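You operate a simulated robot arm through the tools that you are given. There is no shell and no other tool.

Carry out the task below with a simulated robot arm. There is one attempt and no reset: what you move stays moved.

## Task
Press down both leaf patches on the short moulding and burnish them bright.
Fine: press with the white pad with yellow band, then use the polishing stone with blue knob; both go back; the block tops stay untouched. Set down upright: polishing stone with blue knob.

The check looks at the end state, three seconds after you hand in, the way a careful person would. Anything else that was tipped, shoved, dropped, spilled or broken makes it a failure.

## Robot
A 7-joint arm with a four-finger gripper, fixed in place. Base frame: the origin is on the floor under the middle of its stand, x ahead of it, y to its left, z up; the work surface is at about z = 0.86. Lengths are in m, angles in degrees, forces in N, time in s.
It reaches about 1.223 m from its shoulder. Its first joint turns from -69.0 to 172.0 degrees. Payload 3.67 kg.
The tool frame sits at the grasp point between the pads (the TCP): z along the fingers, y along the line on which they close. The tips reach 0.028 m beyond it. The gripper opens to 0.112 m; its body begins 0.073 m behind the TCP.
Orientation is that of the tool frame in the base frame, as a unit quaternion [x, y, z, w]. With the fingers straight down and closing along the base's y, the tool's x points along the base's -x, its y along +y and its z along -z.

## Interface
- The arm moves only by the tool send_rows. Its argument "targets" is text: rows parted by semicolons, each of 7 numbers parted by spaces: the shift along the tool's x, y, z in m, then the turn, a rotation vector about the tool's x, y, z in degrees, then the finger opening in m, from 0 to 0.112. In form: dx dy dz ax ay az claw; .... A call has 1 to 20 rows; each row is the pose to reach, as a shift and turn from the pose commanded when the call began, along the tool's axes at that moment. Each row takes 0.2 s and may step no farther than 0.05 m and 8.6 degrees from the row before; otherwise, or with a gripper value out of range, the whole call is refused. Where a pose cannot be reached the arm comes as near as it can. A force on the tool above 40 N (or 10 N above the force at the start of the call, whichever is more), or a blocked arm, ends the call early, and 0.2 s more pass. Each finger travels about 0.1025 m/s and halts on what it meets, pressing with about 33 N; the grip force reading is that of the motor and also rises with nothing between the fingers. The clock runs only during rows and for 0.2 s after the last one: add rows that repeat a pose to give the fingers time. It gives the time, the measured TCP pose, the force on the tool (base axes), the opening and the grip force at its end, in the units of the frame above (readings bear some noise), with the torque about the TCP (base axes, N m) and any sound that the robot's microphone picked up.
- Cameras (640 x 400 px; columns grow to the right, rows downward): "scene" is fixed at [0.4016, -0.4993, 1.4696]; the picture's right is [-0.50, -0.87, 0.00], its down [-0.58, 0.33, -0.75] and it looks along [0.65, -0.37, -0.67] (base axes); focal length 326 px, centre (320, 200). "wrist" rides on the gripper at [0.06, -0.018, -0.104] in the tool frame; the picture's right is [0.29, 0.96, 0.00], its down [-0.80, 0.24, -0.55] and it looks along [-0.53, 0.16, 0.83] (tool axes); focal length 234 px, centre (320, 200). There is no depth. A picture from a camera that has moved, and an enlarged one, comes with that camera's place and axes in the base frame and with its lens.
- camera(camera): a new picture of that camera. No time passes.
- slide_trunk(by): slides the trunk up (or, below 0, down) by that many m; the arm rides with it, the base frame stays. It gives what a move gives, with no picture.
- enlarge(camera, box): a new picture of the part [left, top, right, bottom] of that camera's present view, enlarged. No time passes.
- finish_job(): hands the job in; it is judged then, once.

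Places have to be worked out from the pictures, the camera data and where the tool is seen. Open the gripper and draw the arm clear of the work before you hand the job in, unless the task says otherwise.

The tools are called after ">>>" as name(argument=value, ...) on one line, values as JSON. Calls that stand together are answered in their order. send_rows: Moves the arm, as the interface text tells. Its arguments: {"type":"object","properties":{"targets":{"type":"string"}},"required":["targets"]} The other tools are called the same way: slide_trunk (by) moves the trunk up or down; camera (camera) takes a picture; enlarge (camera, box) takes an enlarged picture of a part of a camera's view; finish_job () hands the job in.

At the start:

```text
clock: 0.0
tool_pos: [0.7172, -0.5118, 1.2104]
tcp_rot: [0.0, 1.0, 0.0, 0.0]
ft_force: [1.1, 1.1, -0.5]
ft_torque: [0.01, 0.02, -0.02]
finger_gap: 0.112
grip_force: 0.0
trunk travel left (down, up): [-0.575, 0.265]
```

scene: 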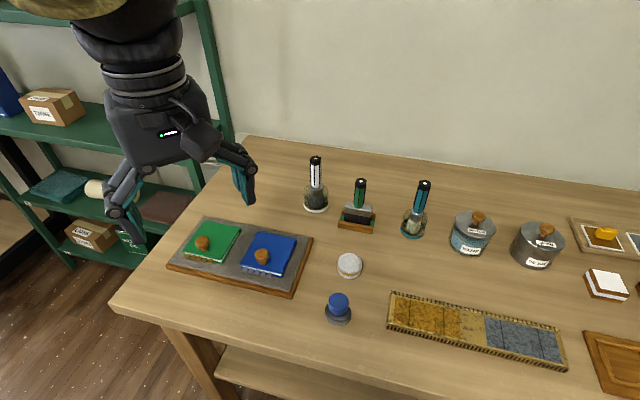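
wrist: 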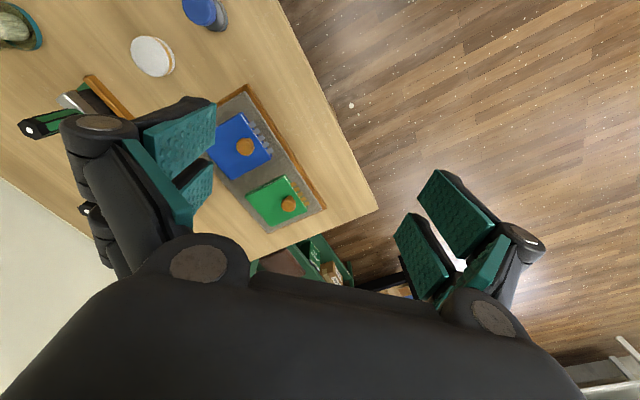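

I'll begin by looking closer at the scene to identify the pads, stones, mouldings and patches before moving anything.

>>> enlarge(camera="scene", box=[300, 220, 460, 340])

>>> enlarge(camera="scene", box=[380, 270, 580, 395])

>>> enlarge(camera="scene", box=[500, 200, 640, 400])

>>> enlarge(camera="scene", box=[280, 140, 460, 250])

>>> enlarge(camera="scene", box=[150, 200, 330, 310])

```text
3.33 times, centred on (380, 280) of scene
camera zoom: at [0.4016, -0.4993, 1.4696], right [-0.5, -0.87, 0.0], down [-0.58, 0.33, -0.75], along [0.65, -0.37, -0.67], focal length 1086 px, centre (120, -67)
```

zoom: 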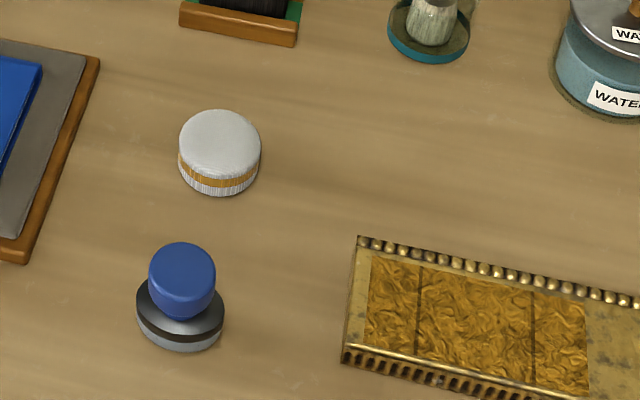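

```text
3.20 times, centred on (480, 332) of scene
camera zoom: at [0.4016, -0.4993, 1.4696], right [-0.5, -0.87, 0.0], down [-0.58, 0.33, -0.75], along [0.65, -0.37, -0.67], focal length 1042 px, centre (-192, -224)
```

zoom: 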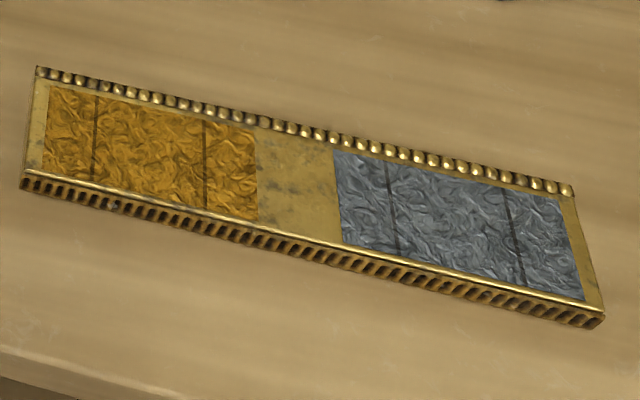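

```text
2.00 times, centred on (570, 300) of scene
camera zoom: at [0.4016, -0.4993, 1.4696], right [-0.5, -0.87, 0.0], down [-0.58, 0.33, -0.75], along [0.65, -0.37, -0.67], focal length 651 px, centre (-180, 0)
```

zoom: 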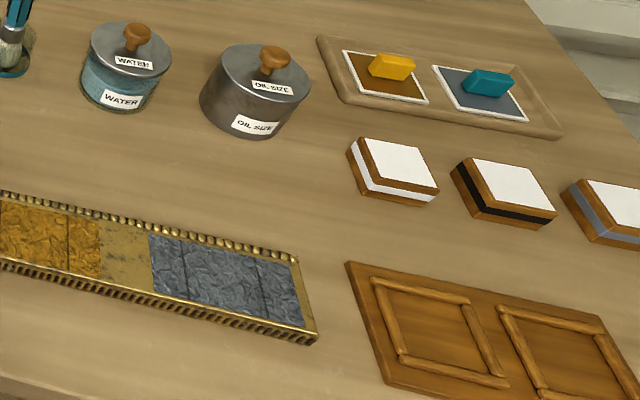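

```text
3.56 times, centred on (370, 195) of scene
camera zoom: at [0.4016, -0.4993, 1.4696], right [-0.5, -0.87, 0.0], down [-0.58, 0.33, -0.75], along [0.65, -0.37, -0.67], focal length 1158 px, centre (142, 218)
```

zoom: 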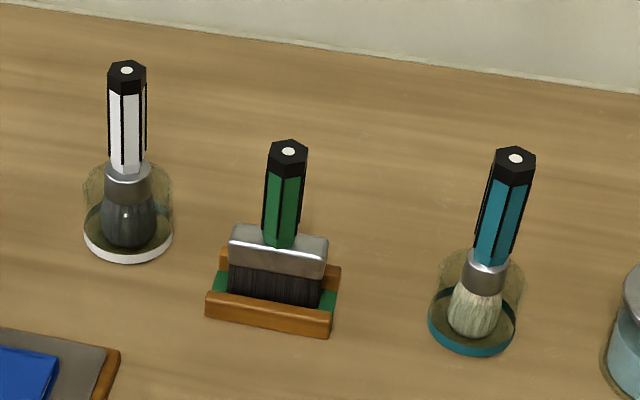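

```text
3.56 times, centred on (240, 255) of scene
camera zoom: at [0.4016, -0.4993, 1.4696], right [-0.5, -0.87, 0.0], down [-0.58, 0.33, -0.75], along [0.65, -0.37, -0.67], focal length 1158 px, centre (604, 4)
```

zoom: 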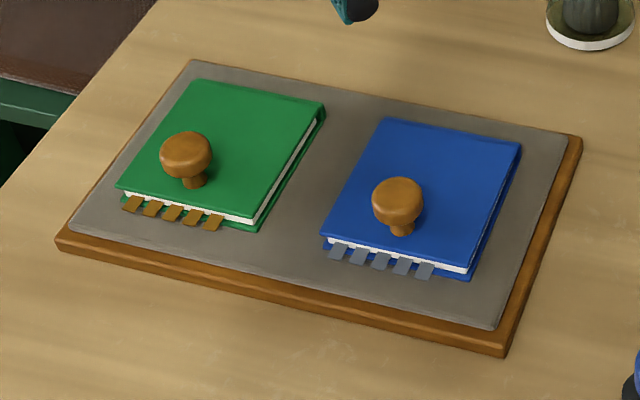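

The gold moulding carries two crumpled patches, one gold and one silver. By my estimate the white yellow-banded pad is near (0.75, -0.77) and the blue-knob stone near (0.68, -0.70). I'll move up high over the front of the table and turn the gripper 45° to square it with the moulding, so I can look with the wrist camera.

>>> send_rows(targets="0.0275 -0.0227 0.0107 0 0 7.5 0.112; 0.055 -0.0453 0.0213 0 0 15 0.112; 0.0825 -0.068 0.032 0 0 22.5 0.112; 0.11 -0.0907 0.0427 0 0 30 0.112; 0.1375 -0.1133 0.0533 0 0 37.5 0.112; 0.165 -0.136 0.064 0 0 45 0.112; 0.165 -0.136 0.064 0 0 45 0.112")

>>> camera(camera="wrist")

>>> camera(camera="scene")

```text
clock: 1.6
tool_pos: [0.5482, -0.6467, 1.1452]
tcp_rot: [0.383, 0.924, 0.001, 0.0]
ft_force: [1.0, 0.9, 0.5]
ft_torque: [-0.02, 0.02, -0.01]
finger_gap: 0.1118
grip_force: 0.1
trunk travel left (down, up): [-0.575, 0.265]
```

```text
taken
camera wrist: at [0.4949, -0.616, 1.2497], right [0.47, 0.88, 0.0], down [0.73, -0.4, 0.55], along [0.49, -0.26, -0.83], focal length 234 px, centre (320, 200)
```

wrist: 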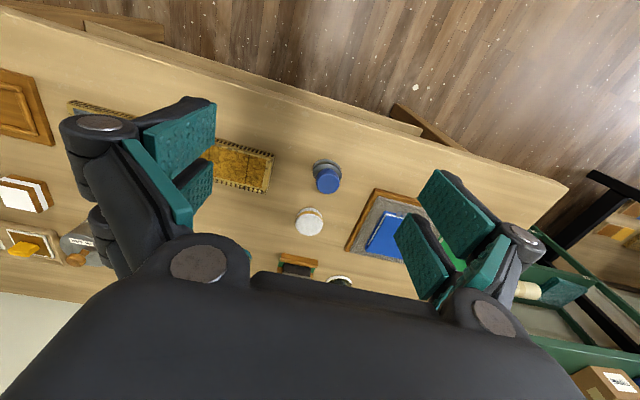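

```text
taken
```

scene: 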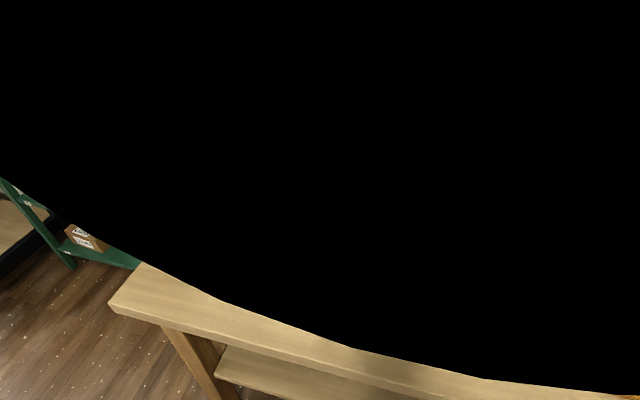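

The wrist view shows the stone, the pad and the end of the moulding. I'll enlarge those parts.

>>> enlarge(camera="wrist", box=[280, 145, 360, 245])

>>> enlarge(camera="wrist", box=[200, 125, 290, 205])

```text
4.00 times, centred on (320, 195) of wrist
camera zoom: at [0.4949, -0.616, 1.2497], right [0.47, 0.88, 0.0], down [0.73, -0.4, 0.55], along [0.49, -0.26, -0.83], focal length 937 px, centre (320, 220)
```

zoom: 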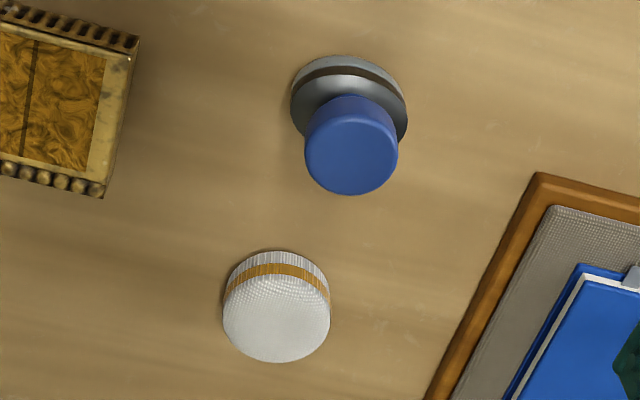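

```text
5.00 times, centred on (245, 165) of wrist
camera zoom: at [0.4949, -0.616, 1.2497], right [0.47, 0.88, 0.0], down [0.73, -0.4, 0.55], along [0.49, -0.26, -0.83], focal length 1171 px, centre (695, 375)
```

zoom: 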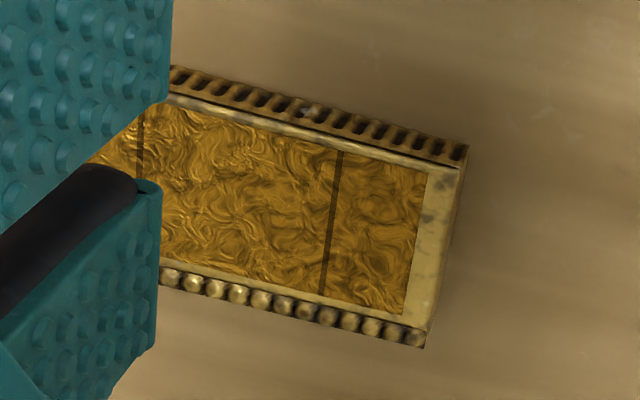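

The estimates from both cameras agree: pad at about (0.749, -0.775), stone at (0.670, -0.693) with its knob top at z ≈ 0.92, and the moulding axis at 45°. Next I'll pass over the moulding at the same height to see the silver patch and the right side of the table.

>>> send_rows(targets="-0.0056 -0.04 0 0 0 0 0.112; -0.0111 -0.08 0 0 0 0 0.112; -0.0167 -0.12 0 0 0 0 0.112; -0.0222 -0.16 0 0 0 0 0.112; -0.0278 -0.2 0 0 0 0 0.112; -0.0333 -0.24 0 0 0 0 0.112; -0.0389 -0.2765 0 0 0 0 0.112; -0.0389 -0.2765 0 0 0 0 0.112")

>>> camera(camera="wrist")

>>> camera(camera="scene")

```text
clock: 3.4
tool_pos: [0.3827, -0.8709, 1.1429]
tcp_rot: [0.383, 0.924, 0.001, 0.0]
ft_force: [0.4, -0.7, 0.1]
ft_torque: [0.02, 0.03, 0.0]
finger_gap: 0.112
grip_force: 0.0
trunk travel left (down, up): [-0.575, 0.265]
```

```text
taken
camera wrist: at [0.3284, -0.8424, 1.2473], right [0.47, 0.88, 0.0], down [0.73, -0.4, 0.55], along [0.49, -0.26, -0.83], focal length 234 px, centre (320, 200)
```

wrist: 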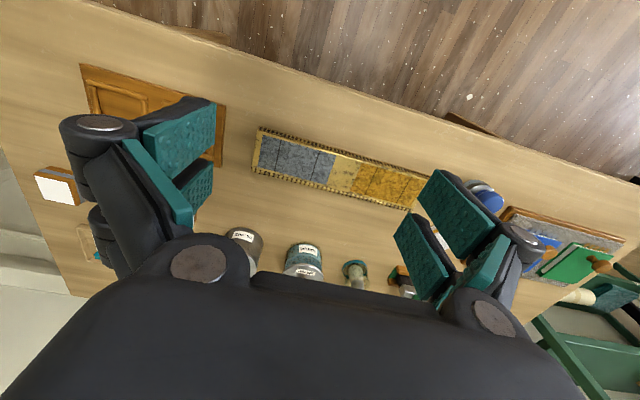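

```text
taken
```

scene: 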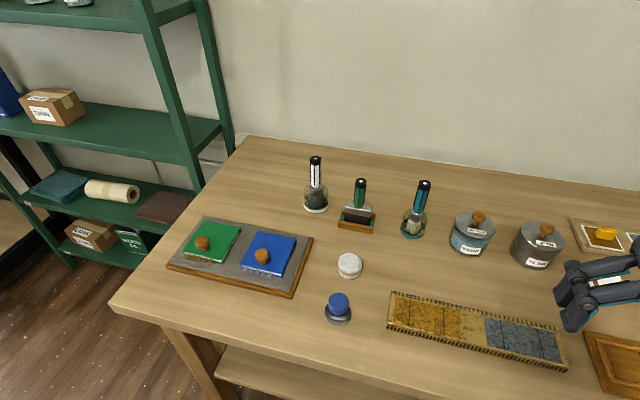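

>>> enlarge(camera="wrist", box=[245, 120, 435, 215])

>>> enlarge(camera="wrist", box=[245, 120, 345, 195])

>>> enlarge(camera="wrist", box=[335, 140, 435, 215])

>>> enlarge(camera="scene", box=[310, 240, 380, 340])

```text
3.37 times, centred on (340, 168) of wrist
camera zoom: at [0.3284, -0.8424, 1.2473], right [0.47, 0.88, 0.0], down [0.73, -0.4, 0.55], along [0.49, -0.26, -0.83], focal length 789 px, centre (253, 310)
```

zoom: 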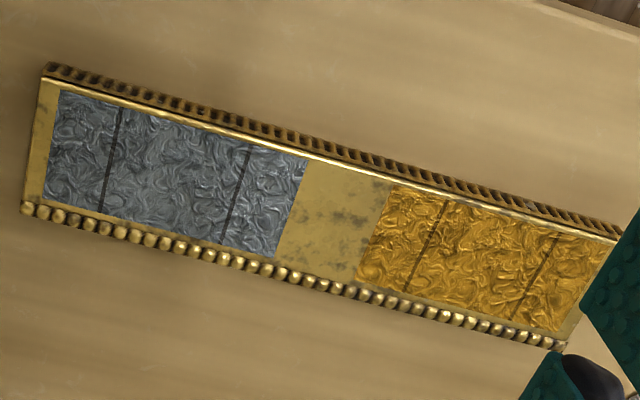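

```text
5.33 times, centred on (295, 158) of wrist
camera zoom: at [0.3284, -0.8424, 1.2473], right [0.47, 0.88, 0.0], down [0.73, -0.4, 0.55], along [0.49, -0.26, -0.83], focal length 1249 px, centre (453, 427)
```

zoom: 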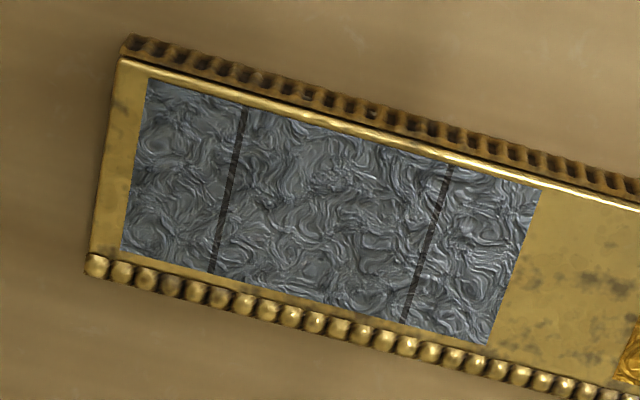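

```text
5.33 times, centred on (385, 178) of wrist
camera zoom: at [0.3284, -0.8424, 1.2473], right [0.47, 0.88, 0.0], down [0.73, -0.4, 0.55], along [0.49, -0.26, -0.83], focal length 1249 px, centre (-27, 320)
```

zoom: 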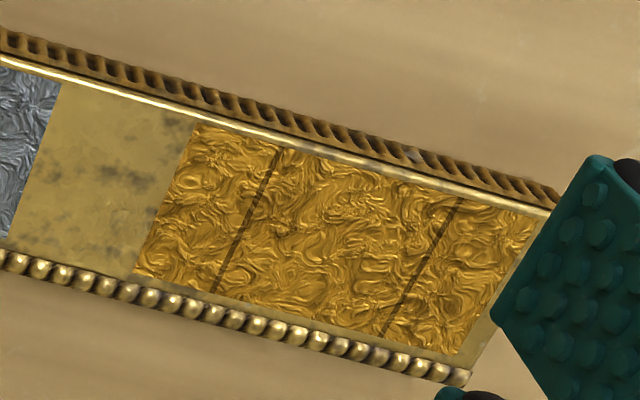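

```text
4.00 times, centred on (345, 290) of scene
camera zoom: at [0.4016, -0.4993, 1.4696], right [-0.5, -0.87, 0.0], down [-0.58, 0.33, -0.75], along [0.65, -0.37, -0.67], focal length 1303 px, centre (220, -160)
```

zoom: 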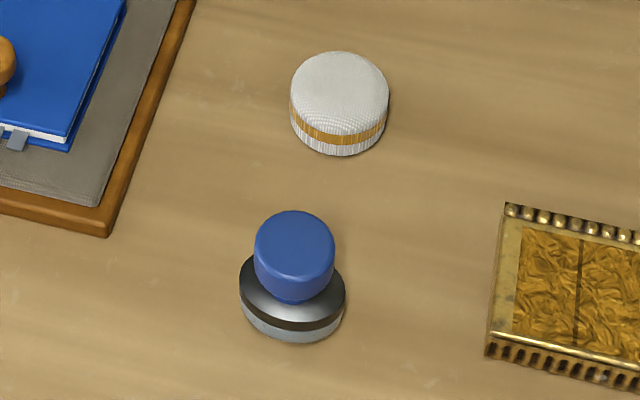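

Both patches measure about 0.125 × 0.06 m, with centres near gold (0.579, -0.836) and silver (0.457, -0.958). The channel runs between a rail and a row of beads. I'll now go above the white yellow-banded pad, which looks about 0.054 across and 0.026 high.

>>> send_rows(targets="-0.0240 0.0409 0 0 0 0 0.112; -0.0481 0.0818 0 0 0 0 0.112; -0.0721 0.1227 0 0 0 0 0.112; -0.0962 0.1635 0 0 0 0 0.112; -0.1202 0.2044 0 0 0 0 0.112; -0.1443 0.2453 0 0 0 0 0.112; -0.1683 0.2862 0 0 0 0 0.112; -0.1924 0.3271 0 0 0 0 0.112; -0.1924 0.3271 0.045 0 0 0 0.112; -0.1924 0.3271 0.09 0 0 0 0.112; -0.1924 0.3271 0.09 0 0 0 0.112")

>>> camera(camera="wrist")

>>> camera(camera="scene")

```text
clock: 5.8
tool_pos: [0.7496, -0.7762, 1.0611]
tcp_rot: [0.383, 0.924, 0.0, 0.0]
ft_force: [0.4, -0.6, -0.5]
ft_torque: [-0.04, -0.03, 0.0]
finger_gap: 0.1119
grip_force: 0.1
trunk travel left (down, up): [-0.575, 0.265]
```

```text
taken
camera wrist: at [0.6954, -0.7466, 1.1633], right [0.47, 0.88, 0.0], down [0.73, -0.39, 0.55], along [0.49, -0.26, -0.83], focal length 234 px, centre (320, 200)
```

wrist: 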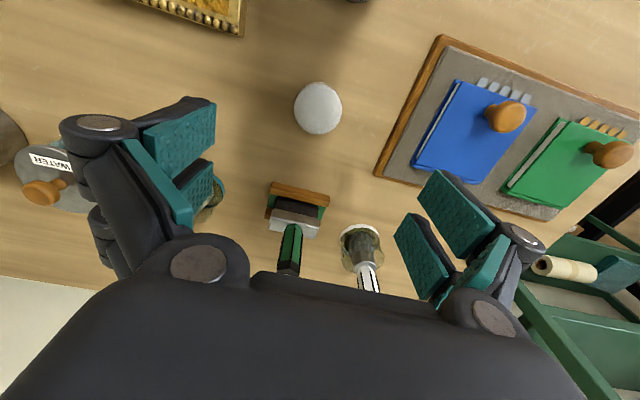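

```text
taken
```

scene: 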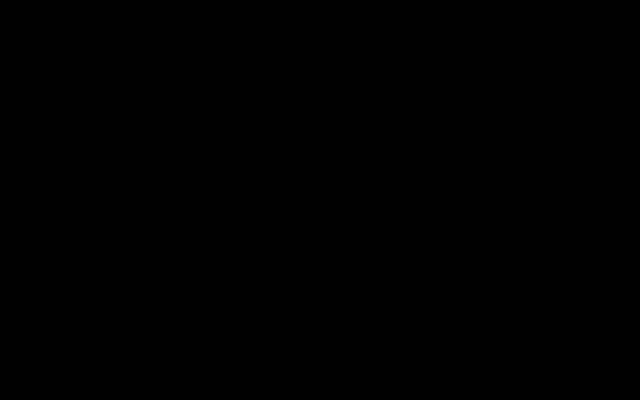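

The pad now sits below the gripper. I'll enlarge it to pin down its centre, since the scene camera is blocked by the arm.

>>> enlarge(camera="wrist", box=[280, 70, 360, 145])

```text
5.33 times, centred on (320, 108) of wrist
camera zoom: at [0.6954, -0.7466, 1.1633], right [0.47, 0.88, 0.0], down [0.73, -0.39, 0.55], along [0.49, -0.26, -0.83], focal length 1249 px, centre (320, 693)
```

zoom: 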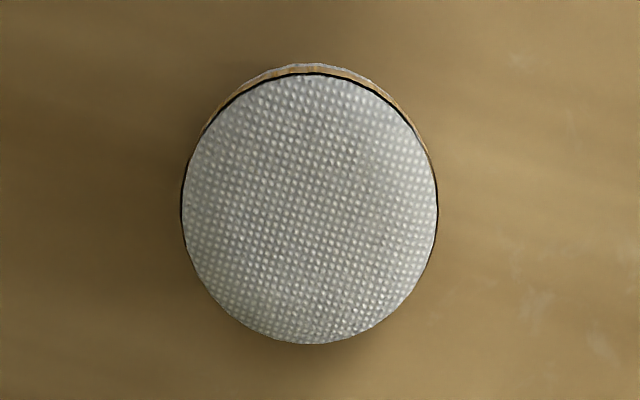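

The pad centre works out at (0.748, -0.7775), within 2 mm of my position. I'll descend with the fingers partly closed to 0.085 until the tips are about 12 mm above the table.

>>> send_rows(targets="0 -0.002 0.03 0 0 0 0.1; 0 -0.002 0.06 0 0 0 0.09; 0 -0.002 0.09 0 0 0 0.085; 0 -0.002 0.12 0 0 0 0.085; 0 -0.002 0.14 0 0 0 0.085; 0 -0.002 0.15 0 0 0 0.085; 0 -0.002 0.157 0 0 0 0.085; 0 -0.002 0.161 0 0 0 0.085; 0 -0.002 0.161 0 0 0 0.085")

>>> camera(camera="wrist")

```text
clock: 7.8
tool_pos: [0.7479, -0.7781, 0.8956]
tcp_rot: [0.383, 0.924, 0.0, 0.0]
ft_force: [-0.3, -0.1, 0.5]
ft_torque: [0.0, 0.01, 0.03]
finger_gap: 0.0849
grip_force: 0.1
trunk travel left (down, up): [-0.575, 0.265]
```

```text
taken
camera wrist: at [0.6927, -0.7477, 0.9986], right [0.47, 0.88, 0.0], down [0.73, -0.4, 0.55], along [0.49, -0.26, -0.83], focal length 234 px, centre (320, 200)
```

wrist: 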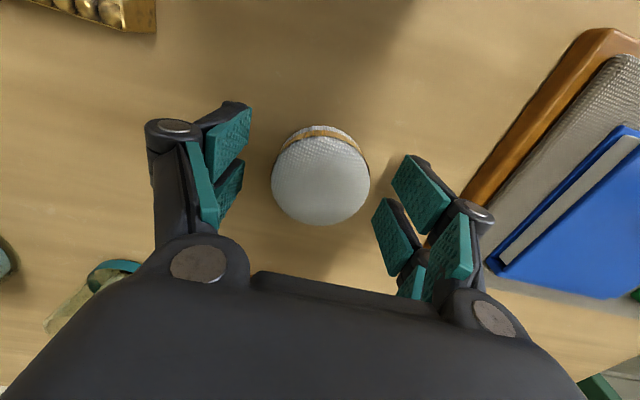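

The fingers straddle the pad evenly with the tips around 8 mm above the table. I'll close on it.

>>> send_rows(targets="0 0 0 0 0 0 0.06; 0 0 0 0 0 0 0.045; 0 0 0 0 0 0 0.03; 0 0 0 0 0 0 0.03; 0 0 0 0 0 0 0.03")

>>> camera(camera="wrist")

```text
clock: 9.0
tool_pos: [0.7478, -0.7776, 0.8946]
tcp_rot: [0.383, 0.924, 0.0, -0.001]
ft_force: [-0.1, -0.9, -0.1]
ft_torque: [0.0, -0.01, 0.01]
finger_gap: 0.0507
grip_force: 32.2
trunk travel left (down, up): [-0.575, 0.265]
```

```text
taken
camera wrist: at [0.6927, -0.7478, 0.9987], right [0.47, 0.88, 0.0], down [0.73, -0.4, 0.55], along [0.49, -0.26, -0.83], focal length 234 px, centre (320, 200)
```

wrist: 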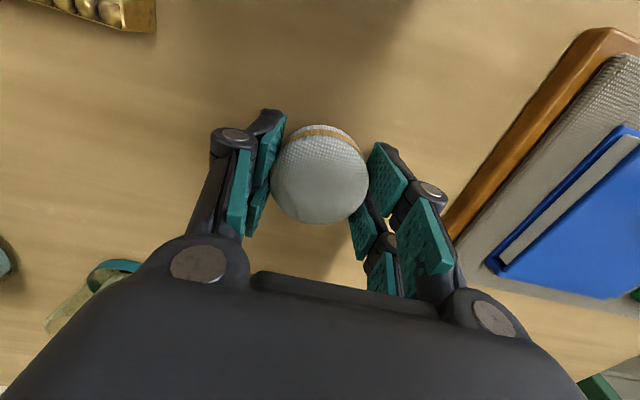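

The grip reads 32 N at a gap of 0.0507, so the pad is held. I'll lift it and check the hold.

>>> send_rows(targets="0 0 -0.01 0 0 0 0.03; 0 0 -0.04 0 0 0 0.03; 0 0 -0.07 0 0 0 0.03; 0 0 -0.1 0 0 0 0.03; 0 0 -0.1 0 0 0 0.03")

>>> camera(camera="wrist")

```text
clock: 10.2
tool_pos: [0.7512, -0.7772, 0.9939]
tcp_rot: [0.382, 0.924, 0.001, -0.001]
ft_force: [0.1, 0.7, -0.3]
ft_torque: [0.01, 0.03, -0.03]
finger_gap: 0.0506
grip_force: 32.7
trunk travel left (down, up): [-0.575, 0.265]
```

```text
taken
camera wrist: at [0.6962, -0.7482, 1.0971], right [0.47, 0.88, 0.0], down [0.73, -0.4, 0.55], along [0.49, -0.26, -0.83], focal length 234 px, centre (320, 200)
```

wrist: 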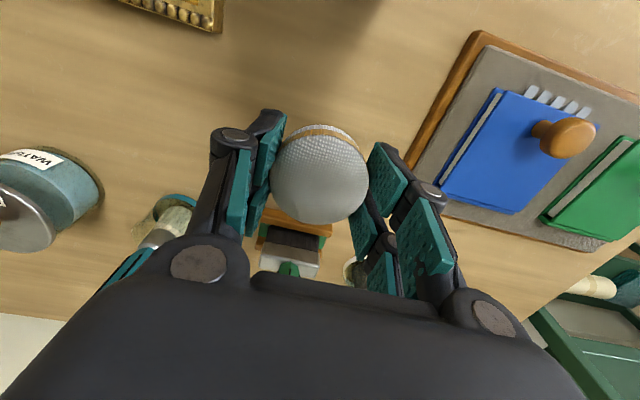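

The pad is held firmly and level. I'll carry it above the centre of the gold patch.

>>> send_rows(targets="0.0158 -0.0326 0 0 0 0 0.03; 0.0317 -0.0651 0 0 0 0 0.03; 0.0475 -0.0977 0 0 0 0 0.03; 0.0634 -0.1302 0 0 0 0 0.03; 0.0792 -0.1628 0 0 0 0 0.03; 0.0792 -0.1628 0.02 0 0 0 0.03; 0.0792 -0.1628 0.04 0 0 0 0.03; 0.0792 -0.1628 0.04 0 0 0 0.03")

>>> camera(camera="wrist")

>>> camera(camera="scene")

```text
clock: 12.0
tool_pos: [0.5793, -0.8379, 0.9565]
tcp_rot: [0.382, 0.924, 0.0, 0.0]
ft_force: [0.6, 1.2, 0.0]
ft_torque: [-0.01, 0.03, 0.0]
finger_gap: 0.0506
grip_force: 33.2
trunk travel left (down, up): [-0.575, 0.265]
```

```text
taken
camera wrist: at [0.5244, -0.8072, 1.0595], right [0.47, 0.88, 0.0], down [0.73, -0.4, 0.55], along [0.49, -0.26, -0.83], focal length 234 px, centre (320, 200)
```

wrist: 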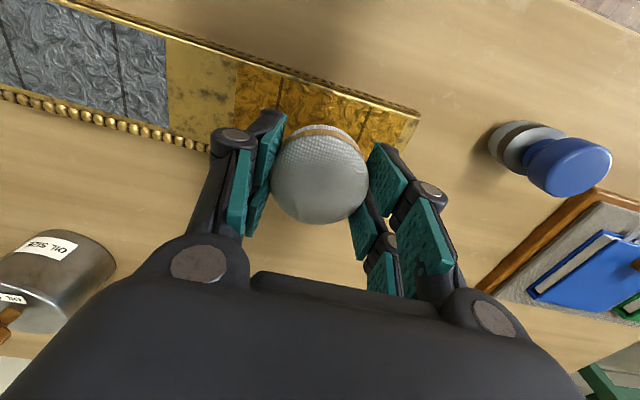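

```text
taken
```

scene: 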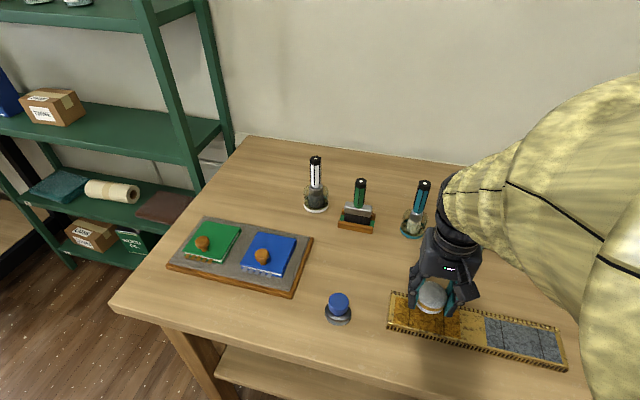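

Both views are usable here. I'll enlarge them to check how the pad lines up over the gold patch and the rail.

>>> enlarge(camera="wrist", box=[220, 50, 430, 230])

>>> enlarge(camera="scene", box=[380, 240, 580, 380])

```text
2.22 times, centred on (325, 140) of wrist
camera zoom: at [0.5244, -0.8072, 1.0595], right [0.47, 0.88, 0.0], down [0.73, -0.4, 0.55], along [0.49, -0.26, -0.83], focal length 520 px, centre (309, 333)
```

zoom: 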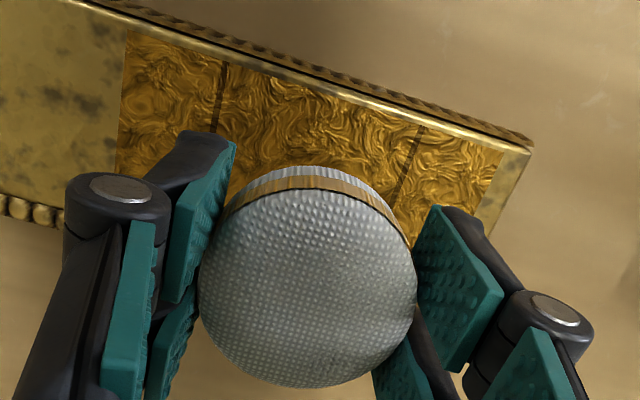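

```text
2.86 times, centred on (480, 310) of scene
camera zoom: at [0.4016, -0.4993, 1.4696], right [-0.5, -0.87, 0.0], down [-0.58, 0.33, -0.75], along [0.65, -0.37, -0.67], focal length 931 px, centre (-137, -114)
```

zoom: 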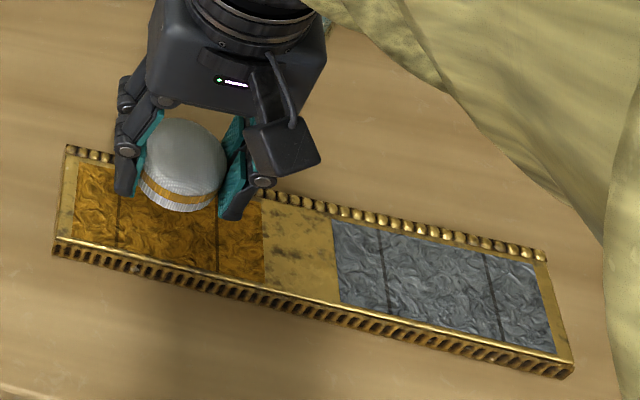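

From the view below, the patch centreline lies about 5 mm nearer the rail side than the tool, and the pad sits about 2–3 mm off towards the bead side. I'll shift 7 mm toward the near side, lower to about 20 mm above the surface and check again.

>>> send_rows(targets="0.007 -0.004 0 0 0 0 0.03; 0.007 -0.004 0.015 0 0 0 0.03; 0.007 -0.004 0.025 0 0 0 0.03; 0.007 -0.004 0.025 0 0 0 0.03")

>>> enlarge(camera="wrist", box=[180, 30, 460, 240])

>>> enlarge(camera="scene", box=[380, 260, 500, 350])

```text
clock: 13.0
tool_pos: [0.5697, -0.8322, 0.9319]
tcp_rot: [0.383, 0.924, 0.0, 0.0]
ft_force: [0.6, 0.0, 0.5]
ft_torque: [0.02, 0.02, 0.0]
finger_gap: 0.0507
grip_force: 33.0
trunk travel left (down, up): [-0.575, 0.265]
```

```text
1.90 times, centred on (320, 135) of wrist
camera zoom: at [0.5163, -0.8038, 1.0349], right [0.47, 0.88, 0.0], down [0.73, -0.4, 0.55], along [0.49, -0.26, -0.83], focal length 446 px, centre (320, 324)
```

zoom: 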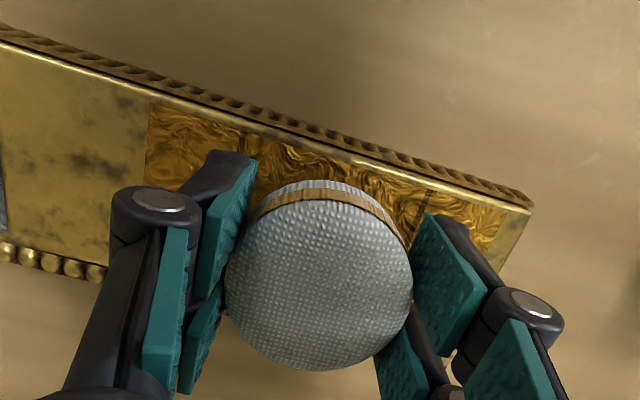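

```text
4.44 times, centred on (440, 305) of scene
camera zoom: at [0.4016, -0.4993, 1.4696], right [-0.5, -0.87, 0.0], down [-0.58, 0.33, -0.75], along [0.65, -0.37, -0.67], focal length 1448 px, centre (-213, -267)
```

zoom: 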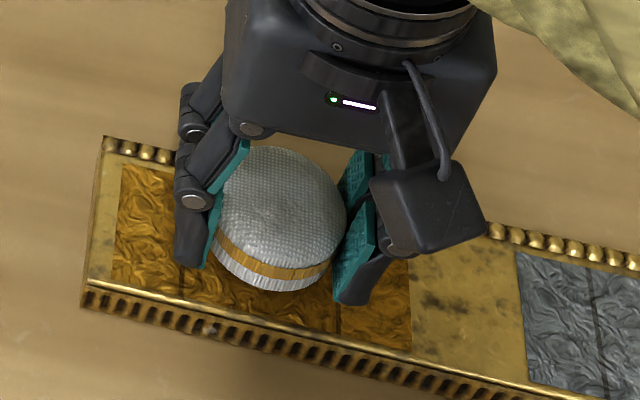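

The scene view puts the pad's front edge about 3 mm inside the rail, so it's centred across the channel. I'll look closely at how far the pad's bottom sticks out below the fingertips.

>>> enlarge(camera="scene", box=[405, 285, 470, 330])

```text
8.89 times, centred on (438, 308) of scene
camera zoom: at [0.4016, -0.4993, 1.4696], right [-0.5, -0.87, 0.0], down [-0.58, 0.33, -0.75], along [0.65, -0.37, -0.67], focal length 2895 px, centre (-724, -756)
```

zoom: 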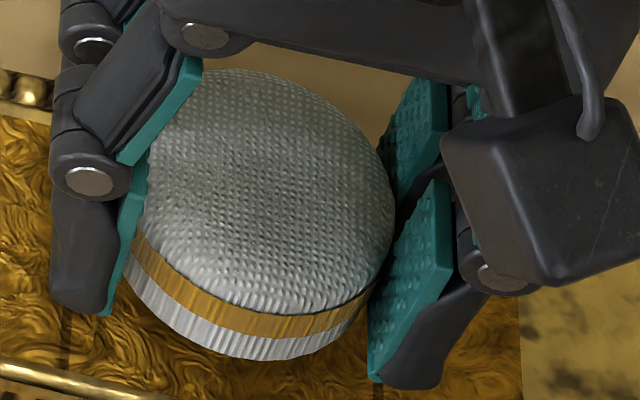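

The pad sticks out about 4 mm below the fingertips, and the tips clear the rail. I'll go down in small steps and watch the force for first contact.

>>> send_rows(targets="0 0 0.005 0 0 0 0.03; 0 0 0.010 0 0 0 0.03; 0 0 0.012 0 0 0 0.03; 0 0 0.012 0 0 0 0.03")

>>> enlarge(camera="scene", box=[405, 285, 470, 330])

```text
clock: 14.0
tool_pos: [0.5705, -0.8337, 0.919]
tcp_rot: [0.383, 0.924, 0.001, 0.0]
ft_force: [0.2, -0.8, 2.6]
ft_torque: [-0.02, -0.04, 0.01]
finger_gap: 0.0504
grip_force: 32.9
trunk travel left (down, up): [-0.575, 0.265]
```

```text
8.89 times, centred on (438, 308) of scene
camera zoom: at [0.4016, -0.4993, 1.4696], right [-0.5, -0.87, 0.0], down [-0.58, 0.33, -0.75], along [0.65, -0.37, -0.67], focal length 2895 px, centre (-724, -756)
```

zoom: 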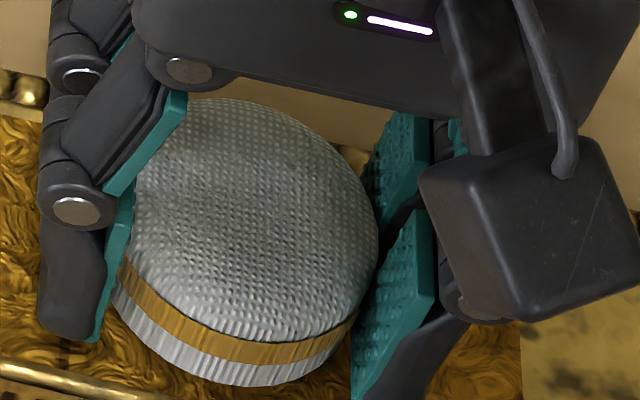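

The force reads 2.6 N, perhaps light contact. I'll go another 1 mm.

>>> send_rows(targets="0 0 0.001 0 0 0 0.03; 0 0 0.001 0 0 0 0.03; 0 0 0.001 0 0 0 0.03")

```text
clock: 14.8
tool_pos: [0.5698, -0.8316, 0.9182]
tcp_rot: [0.382, 0.924, 0.0, 0.001]
ft_force: [1.6, -4.6, 9.5]
ft_torque: [-0.14, -0.14, -0.05]
finger_gap: 0.051
grip_force: 32.8
trunk travel left (down, up): [-0.575, 0.265]
```

There's firm contact at 9.5 N. I'll look at it from both cameras.

>>> enlarge(camera="scene", box=[400, 285, 465, 330])

>>> enlarge(camera="wrist", box=[180, 30, 460, 240])

```text
8.89 times, centred on (432, 308) of scene
camera zoom: at [0.4016, -0.4993, 1.4696], right [-0.5, -0.87, 0.0], down [-0.58, 0.33, -0.75], along [0.65, -0.37, -0.67], focal length 2895 px, centre (-680, -756)
```

zoom: 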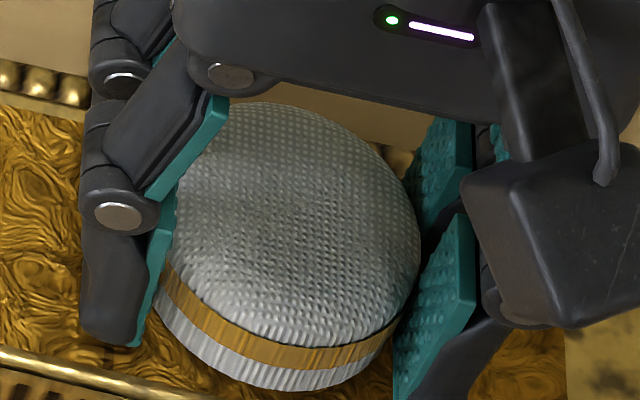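

```text
1.90 times, centred on (320, 135) of wrist
camera zoom: at [0.5164, -0.8029, 1.0223], right [0.47, 0.88, 0.0], down [0.73, -0.39, 0.55], along [0.49, -0.26, -0.83], focal length 446 px, centre (320, 324)
```

zoom: 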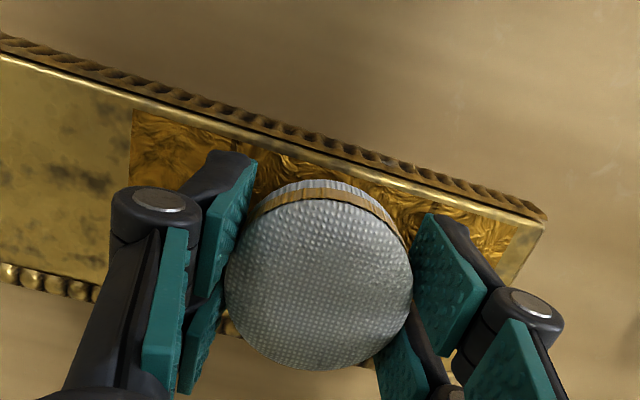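

The contact is clean, with the pad on the leaf and the fingers clear. I'll lift and shift aside to see what this first press did.

>>> send_rows(targets="0 0 -0.004 0 0 0 0.03; 0 0 -0.025 0 0 0 0.03; 0 -0.04 -0.03 0 0 0 0.03; 0 -0.08 -0.03 0 0 0 0.03; 0 -0.08 -0.03 0 0 0 0.03")

>>> enlarge(camera="scene", box=[380, 270, 500, 360])

>>> camera(camera="wrist")

```text
clock: 16.0
tool_pos: [0.5116, -0.8952, 0.9457]
tcp_rot: [0.383, 0.924, 0.002, -0.001]
ft_force: [0.3, 0.4, -0.5]
ft_torque: [-0.03, -0.01, 0.01]
finger_gap: 0.0511
grip_force: 32.9
trunk travel left (down, up): [-0.575, 0.265]
```

```text
4.44 times, centred on (440, 315) of scene
camera zoom: at [0.4016, -0.4993, 1.4696], right [-0.5, -0.87, 0.0], down [-0.58, 0.33, -0.75], along [0.65, -0.37, -0.67], focal length 1448 px, centre (-213, -311)
```

zoom: 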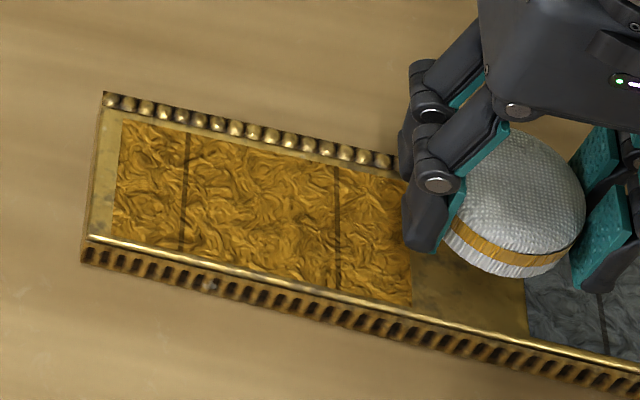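

```text
taken
camera wrist: at [0.4569, -0.8678, 1.0487], right [0.47, 0.88, 0.01], down [0.73, -0.4, 0.55], along [0.49, -0.26, -0.83], focal length 234 px, centre (320, 200)
```

wrist: 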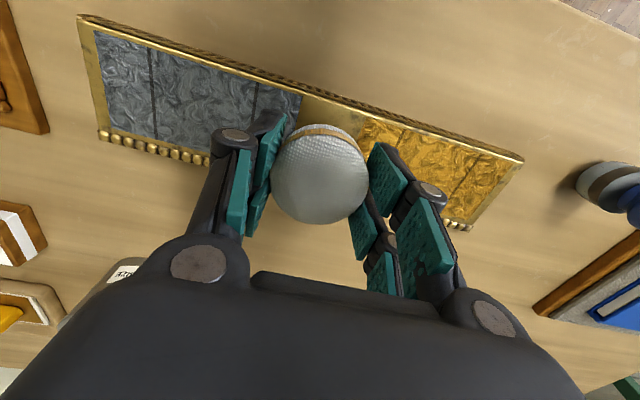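

>>> enlarge(camera="scene", box=[398, 288, 462, 332])

```text
9.09 times, centred on (430, 310) of scene
camera zoom: at [0.4016, -0.4993, 1.4696], right [-0.5, -0.87, 0.0], down [-0.58, 0.33, -0.75], along [0.65, -0.37, -0.67], focal length 2961 px, centre (-680, -800)
```

zoom: 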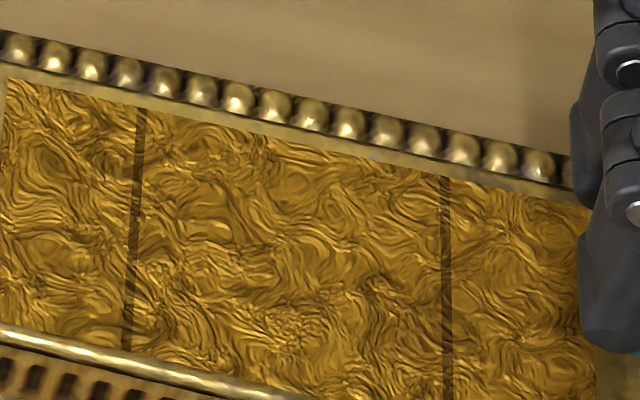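

There's no clear local change yet, so I'll stamp the whole patch properly at about 12 N, starting at the end next to the bare field and checking the force as I go.

>>> send_rows(targets="0.0025 0.03 0.01 0 0 0 0.03; 0.0025 0.03 0.024 0 0 0 0.03; 0.0025 0.03 0.0285 0 0 0 0.03; 0.0025 0.03 0.0305 0 0 0 0.03; 0.0025 0.03 0.0305 0 0 0 0.03; 0.0025 0.03 0.0305 0 0 0 0.03")

>>> enlarge(camera="scene", box=[380, 270, 500, 360])

```text
clock: 17.4
tool_pos: [0.5331, -0.8661, 0.919]
tcp_rot: [0.383, 0.924, -0.001, 0.001]
ft_force: [2.9, -0.2, 17.2]
ft_torque: [0.07, -0.1, -0.04]
finger_gap: 0.0506
grip_force: 32.9
trunk travel left (down, up): [-0.575, 0.265]
```

```text
4.44 times, centred on (440, 315) of scene
camera zoom: at [0.4016, -0.4993, 1.4696], right [-0.5, -0.87, 0.0], down [-0.58, 0.33, -0.75], along [0.65, -0.37, -0.67], focal length 1448 px, centre (-213, -311)
```

zoom: 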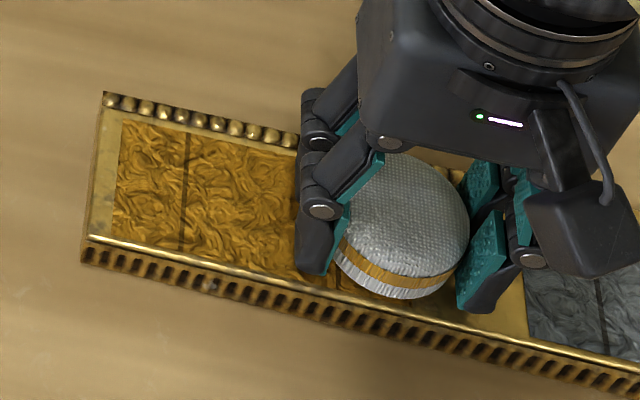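

The pad is pressing at 17 N with good seating. I'll continue stamping along the gold patch in 17 mm steps, lifting between presses.

>>> send_rows(targets="0 0 -0.006 0 0 0 0.03; 0 0.017 -0.006 0 0 0 0.03; 0 0.017 -0.001 0 0 0 0.03; 0 0.017 0 0 0 0 0.03; 0 0.017 0 0 0 0 0.03; 0 0.017 -0.006 0 0 0 0.03; 0 0.034 -0.006 0 0 0 0.03; 0 0.034 -0.001 0 0 0 0.03; 0 0.034 0 0 0 0 0.03; 0 0.034 0 0 0 0 0.03; 0 0.034 -0.006 0 0 0 0.03; 0 0.051 -0.006 0 0 0 0.03; 0 0.051 -0.001 0 0 0 0.03; 0 0.051 0 0 0 0 0.03; 0 0.051 0 0 0 0 0.03")

>>> enlarge(camera="scene", box=[380, 270, 500, 360])

```text
clock: 20.6
tool_pos: [0.5694, -0.8306, 0.9185]
tcp_rot: [0.384, 0.923, 0.0, 0.001]
ft_force: [1.1, 0.6, 13.2]
ft_torque: [0.07, -0.03, -0.02]
finger_gap: 0.0504
grip_force: 32.7
trunk travel left (down, up): [-0.575, 0.265]
```

```text
4.44 times, centred on (440, 315) of scene
camera zoom: at [0.4016, -0.4993, 1.4696], right [-0.5, -0.87, 0.0], down [-0.58, 0.33, -0.75], along [0.65, -0.37, -0.67], focal length 1448 px, centre (-213, -311)
```

zoom: 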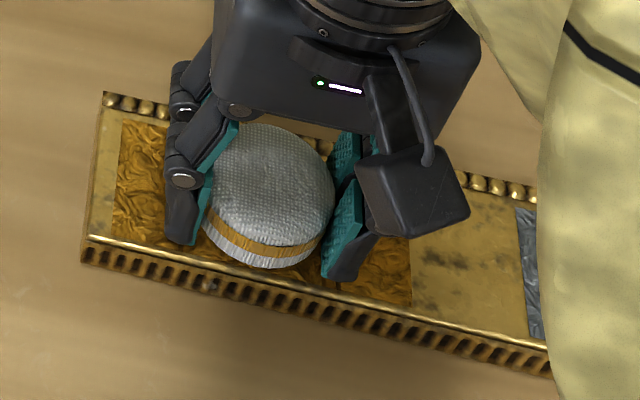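

The force is a steady 13 N. I'll carry on to the outer end of the gold patch.

>>> send_rows(targets="0 0 -0.006 0 0 0 0.03; 0 0.017 -0.006 0 0 0 0.03; 0 0.017 -0.001 0 0 0 0.03; 0 0.017 0 0 0 0 0.03; 0 0.017 0 0 0 0 0.03; 0 0.017 -0.006 0 0 0 0.03; 0 0.034 -0.006 0 0 0 0.03; 0 0.034 -0.001 0 0 0 0.03; 0 0.034 0 0 0 0 0.03; 0 0.034 0 0 0 0 0.03; 0 0.034 -0.006 0 0 0 0.03; 0 0.05 -0.006 0 0 0 0.03; 0 0.05 -0.001 0 0 0 0.03; 0 0.05 0 0 0 0 0.03; 0 0.05 0 0 0 0 0.03")

>>> enlarge(camera="scene", box=[380, 270, 500, 360])

```text
clock: 23.8
tool_pos: [0.6043, -0.7952, 0.9188]
tcp_rot: [0.383, 0.924, 0.0, 0.002]
ft_force: [2.4, -1.4, 15.1]
ft_torque: [-0.06, -0.11, -0.06]
finger_gap: 0.0504
grip_force: 32.8
trunk travel left (down, up): [-0.575, 0.265]
```

```text
4.44 times, centred on (440, 315) of scene
camera zoom: at [0.4016, -0.4993, 1.4696], right [-0.5, -0.87, 0.0], down [-0.58, 0.33, -0.75], along [0.65, -0.37, -0.67], focal length 1448 px, centre (-213, -311)
```

zoom: 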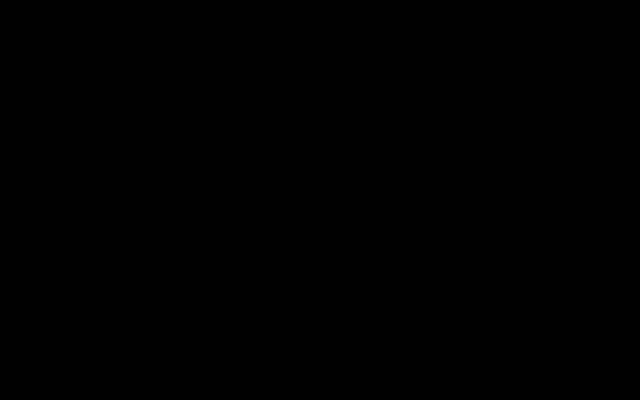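

The scene camera is now blocked, so I'll lift a little and use the wrist view instead.

>>> send_rows(targets="0 0 -0.006 0 0 0 0.03; 0 0 -0.03 0 0 0 0.03; 0 0.02 -0.05 0 0 0 0.03; 0 0.05 -0.07 0 0 0 0.03; 0 0.05 -0.07 0 0 0 0.03")

>>> enlarge(camera="wrist", box=[60, 0, 340, 180])

>>> camera(camera="wrist")

```text
clock: 25.0
tool_pos: [0.6412, -0.7616, 0.9899]
tcp_rot: [0.384, 0.923, 0.002, -0.001]
ft_force: [0.0, -0.2, -0.6]
ft_torque: [0.02, -0.01, 0.0]
finger_gap: 0.0504
grip_force: 32.8
trunk travel left (down, up): [-0.575, 0.265]
```

```text
2.22 times, centred on (200, 90) of wrist
camera zoom: at [0.5855, -0.7325, 1.0923], right [0.47, 0.88, 0.0], down [0.73, -0.4, 0.55], along [0.49, -0.26, -0.83], focal length 520 px, centre (587, 444)
```

zoom: 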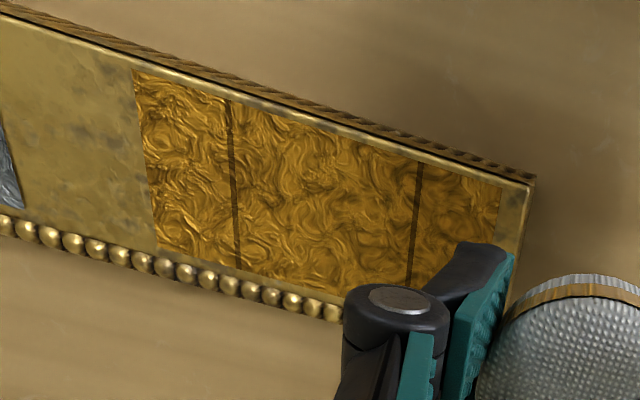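

```text
taken
camera wrist: at [0.5855, -0.7325, 1.0923], right [0.47, 0.88, 0.0], down [0.73, -0.4, 0.55], along [0.49, -0.26, -0.83], focal length 234 px, centre (320, 200)
```

wrist: 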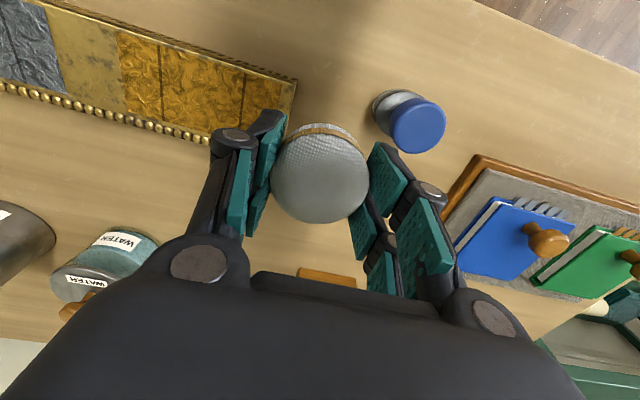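

>>> enlarge(camera="wrist", box=[105, 20, 225, 140])

>>> enlarge(camera="scene", box=[380, 270, 580, 390])

```text
3.33 times, centred on (165, 80) of wrist
camera zoom: at [0.5855, -0.7325, 1.0923], right [0.47, 0.88, 0.0], down [0.73, -0.4, 0.55], along [0.49, -0.26, -0.83], focal length 781 px, centre (837, 600)
```

zoom: 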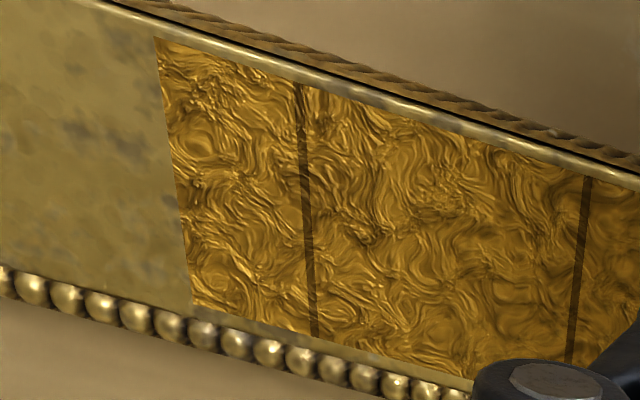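

```text
3.20 times, centred on (480, 330) of scene
camera zoom: at [0.4016, -0.4993, 1.4696], right [-0.5, -0.87, 0.0], down [-0.58, 0.33, -0.75], along [0.65, -0.37, -0.67], focal length 1042 px, centre (-192, -216)
```

zoom: 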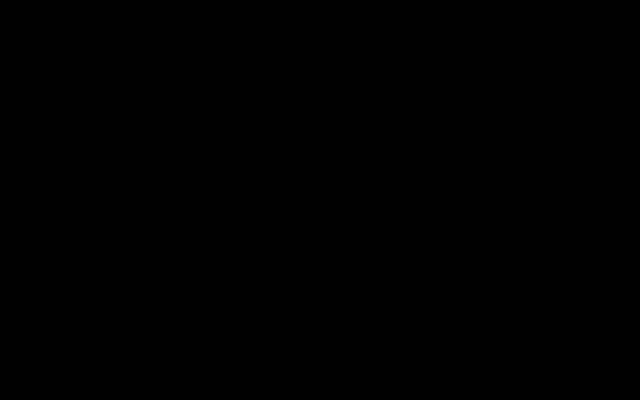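

I can't tell whether the leaf changed. I'll return to the earlier viewing pose, past the gold patch toward the silver, and compare the same scene crop.

>>> send_rows(targets="-0.0025 -0.045 0 0 0 0 0.03; -0.0025 -0.09 0 0 0 0 0.03; -0.0025 -0.135 0 0 0 0 0.03; -0.0025 -0.181 0.01 0 0 0 0.03; -0.0025 -0.181 0.0395 0 0 0 0.03; -0.0025 -0.181 0.0395 0 0 0 0.03")

>>> enlarge(camera="scene", box=[398, 288, 462, 332])

>>> enlarge(camera="scene", box=[380, 270, 500, 360])

```text
clock: 26.4
tool_pos: [0.5128, -0.8954, 0.9449]
tcp_rot: [0.384, 0.923, 0.003, -0.001]
ft_force: [-0.2, -0.4, -0.6]
ft_torque: [-0.02, -0.07, 0.0]
finger_gap: 0.0505
grip_force: 33.3
trunk travel left (down, up): [-0.575, 0.265]
```

```text
9.09 times, centred on (430, 310) of scene
camera zoom: at [0.4016, -0.4993, 1.4696], right [-0.5, -0.87, 0.0], down [-0.58, 0.33, -0.75], along [0.65, -0.37, -0.67], focal length 2961 px, centre (-680, -800)
```

zoom: 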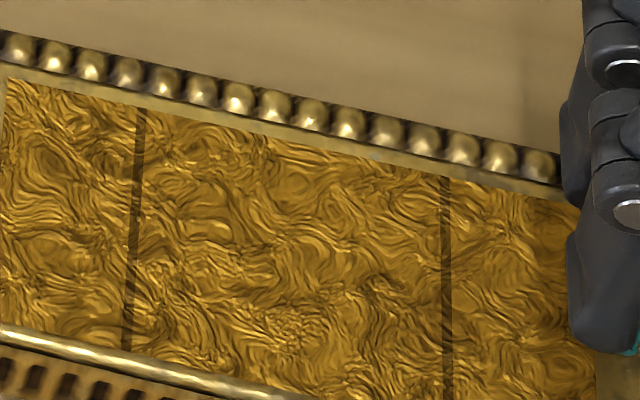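

```text
4.44 times, centred on (440, 315) of scene
camera zoom: at [0.4016, -0.4993, 1.4696], right [-0.5, -0.87, 0.0], down [-0.58, 0.33, -0.75], along [0.65, -0.37, -0.67], focal length 1448 px, centre (-213, -311)
```

zoom: 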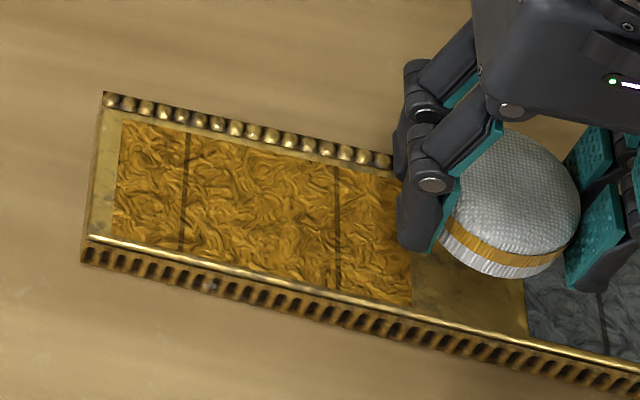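

Nothing has changed visibly. The torque readings put the contact under the pad's centre, so the pad is pressing and the patch probably needs fuller coverage. I'll do a second pass offset to the bead side, with slightly firmer and longer dabs and coverage past the ends.

>>> send_rows(targets="-0.0025 0.02 0.015 0 0 0 0.03; -0.0025 0.02 0.029 0 0 0 0.03; -0.0025 0.02 0.031 0 0 0 0.03; -0.0025 0.02 0.031 0 0 0 0.03; -0.0025 0.02 0.031 0 0 0 0.03; -0.0025 0.02 0.025 0 0 0 0.03; -0.0025 0.035 0.025 0 0 0 0.03; -0.0025 0.035 0.031 0 0 0 0.03; -0.0025 0.035 0.031 0 0 0 0.03; -0.0025 0.035 0.031 0 0 0 0.03; -0.0025 0.035 0.025 0 0 0 0.03; -0.0025 0.05 0.025 0 0 0 0.03; -0.0025 0.05 0.031 0 0 0 0.03; -0.0025 0.05 0.031 0 0 0 0.03; -0.0025 0.05 0.031 0 0 0 0.03; -0.0025 0.05 0.025 0 0 0 0.03; -0.0025 0.065 0.025 0 0 0 0.03; -0.0025 0.065 0.031 0 0 0 0.03; -0.0025 0.065 0.031 0 0 0 0.03; -0.0025 0.065 0.031 0 0 0 0.03")

```text
clock: 30.6
tool_pos: [0.5624, -0.8453, 0.9173]
tcp_rot: [0.383, 0.924, 0.0, 0.001]
ft_force: [-1.9, 4.2, 12.6]
ft_torque: [0.09, 0.05, -0.01]
finger_gap: 0.0506
grip_force: 33.5
trunk travel left (down, up): [-0.575, 0.265]
```

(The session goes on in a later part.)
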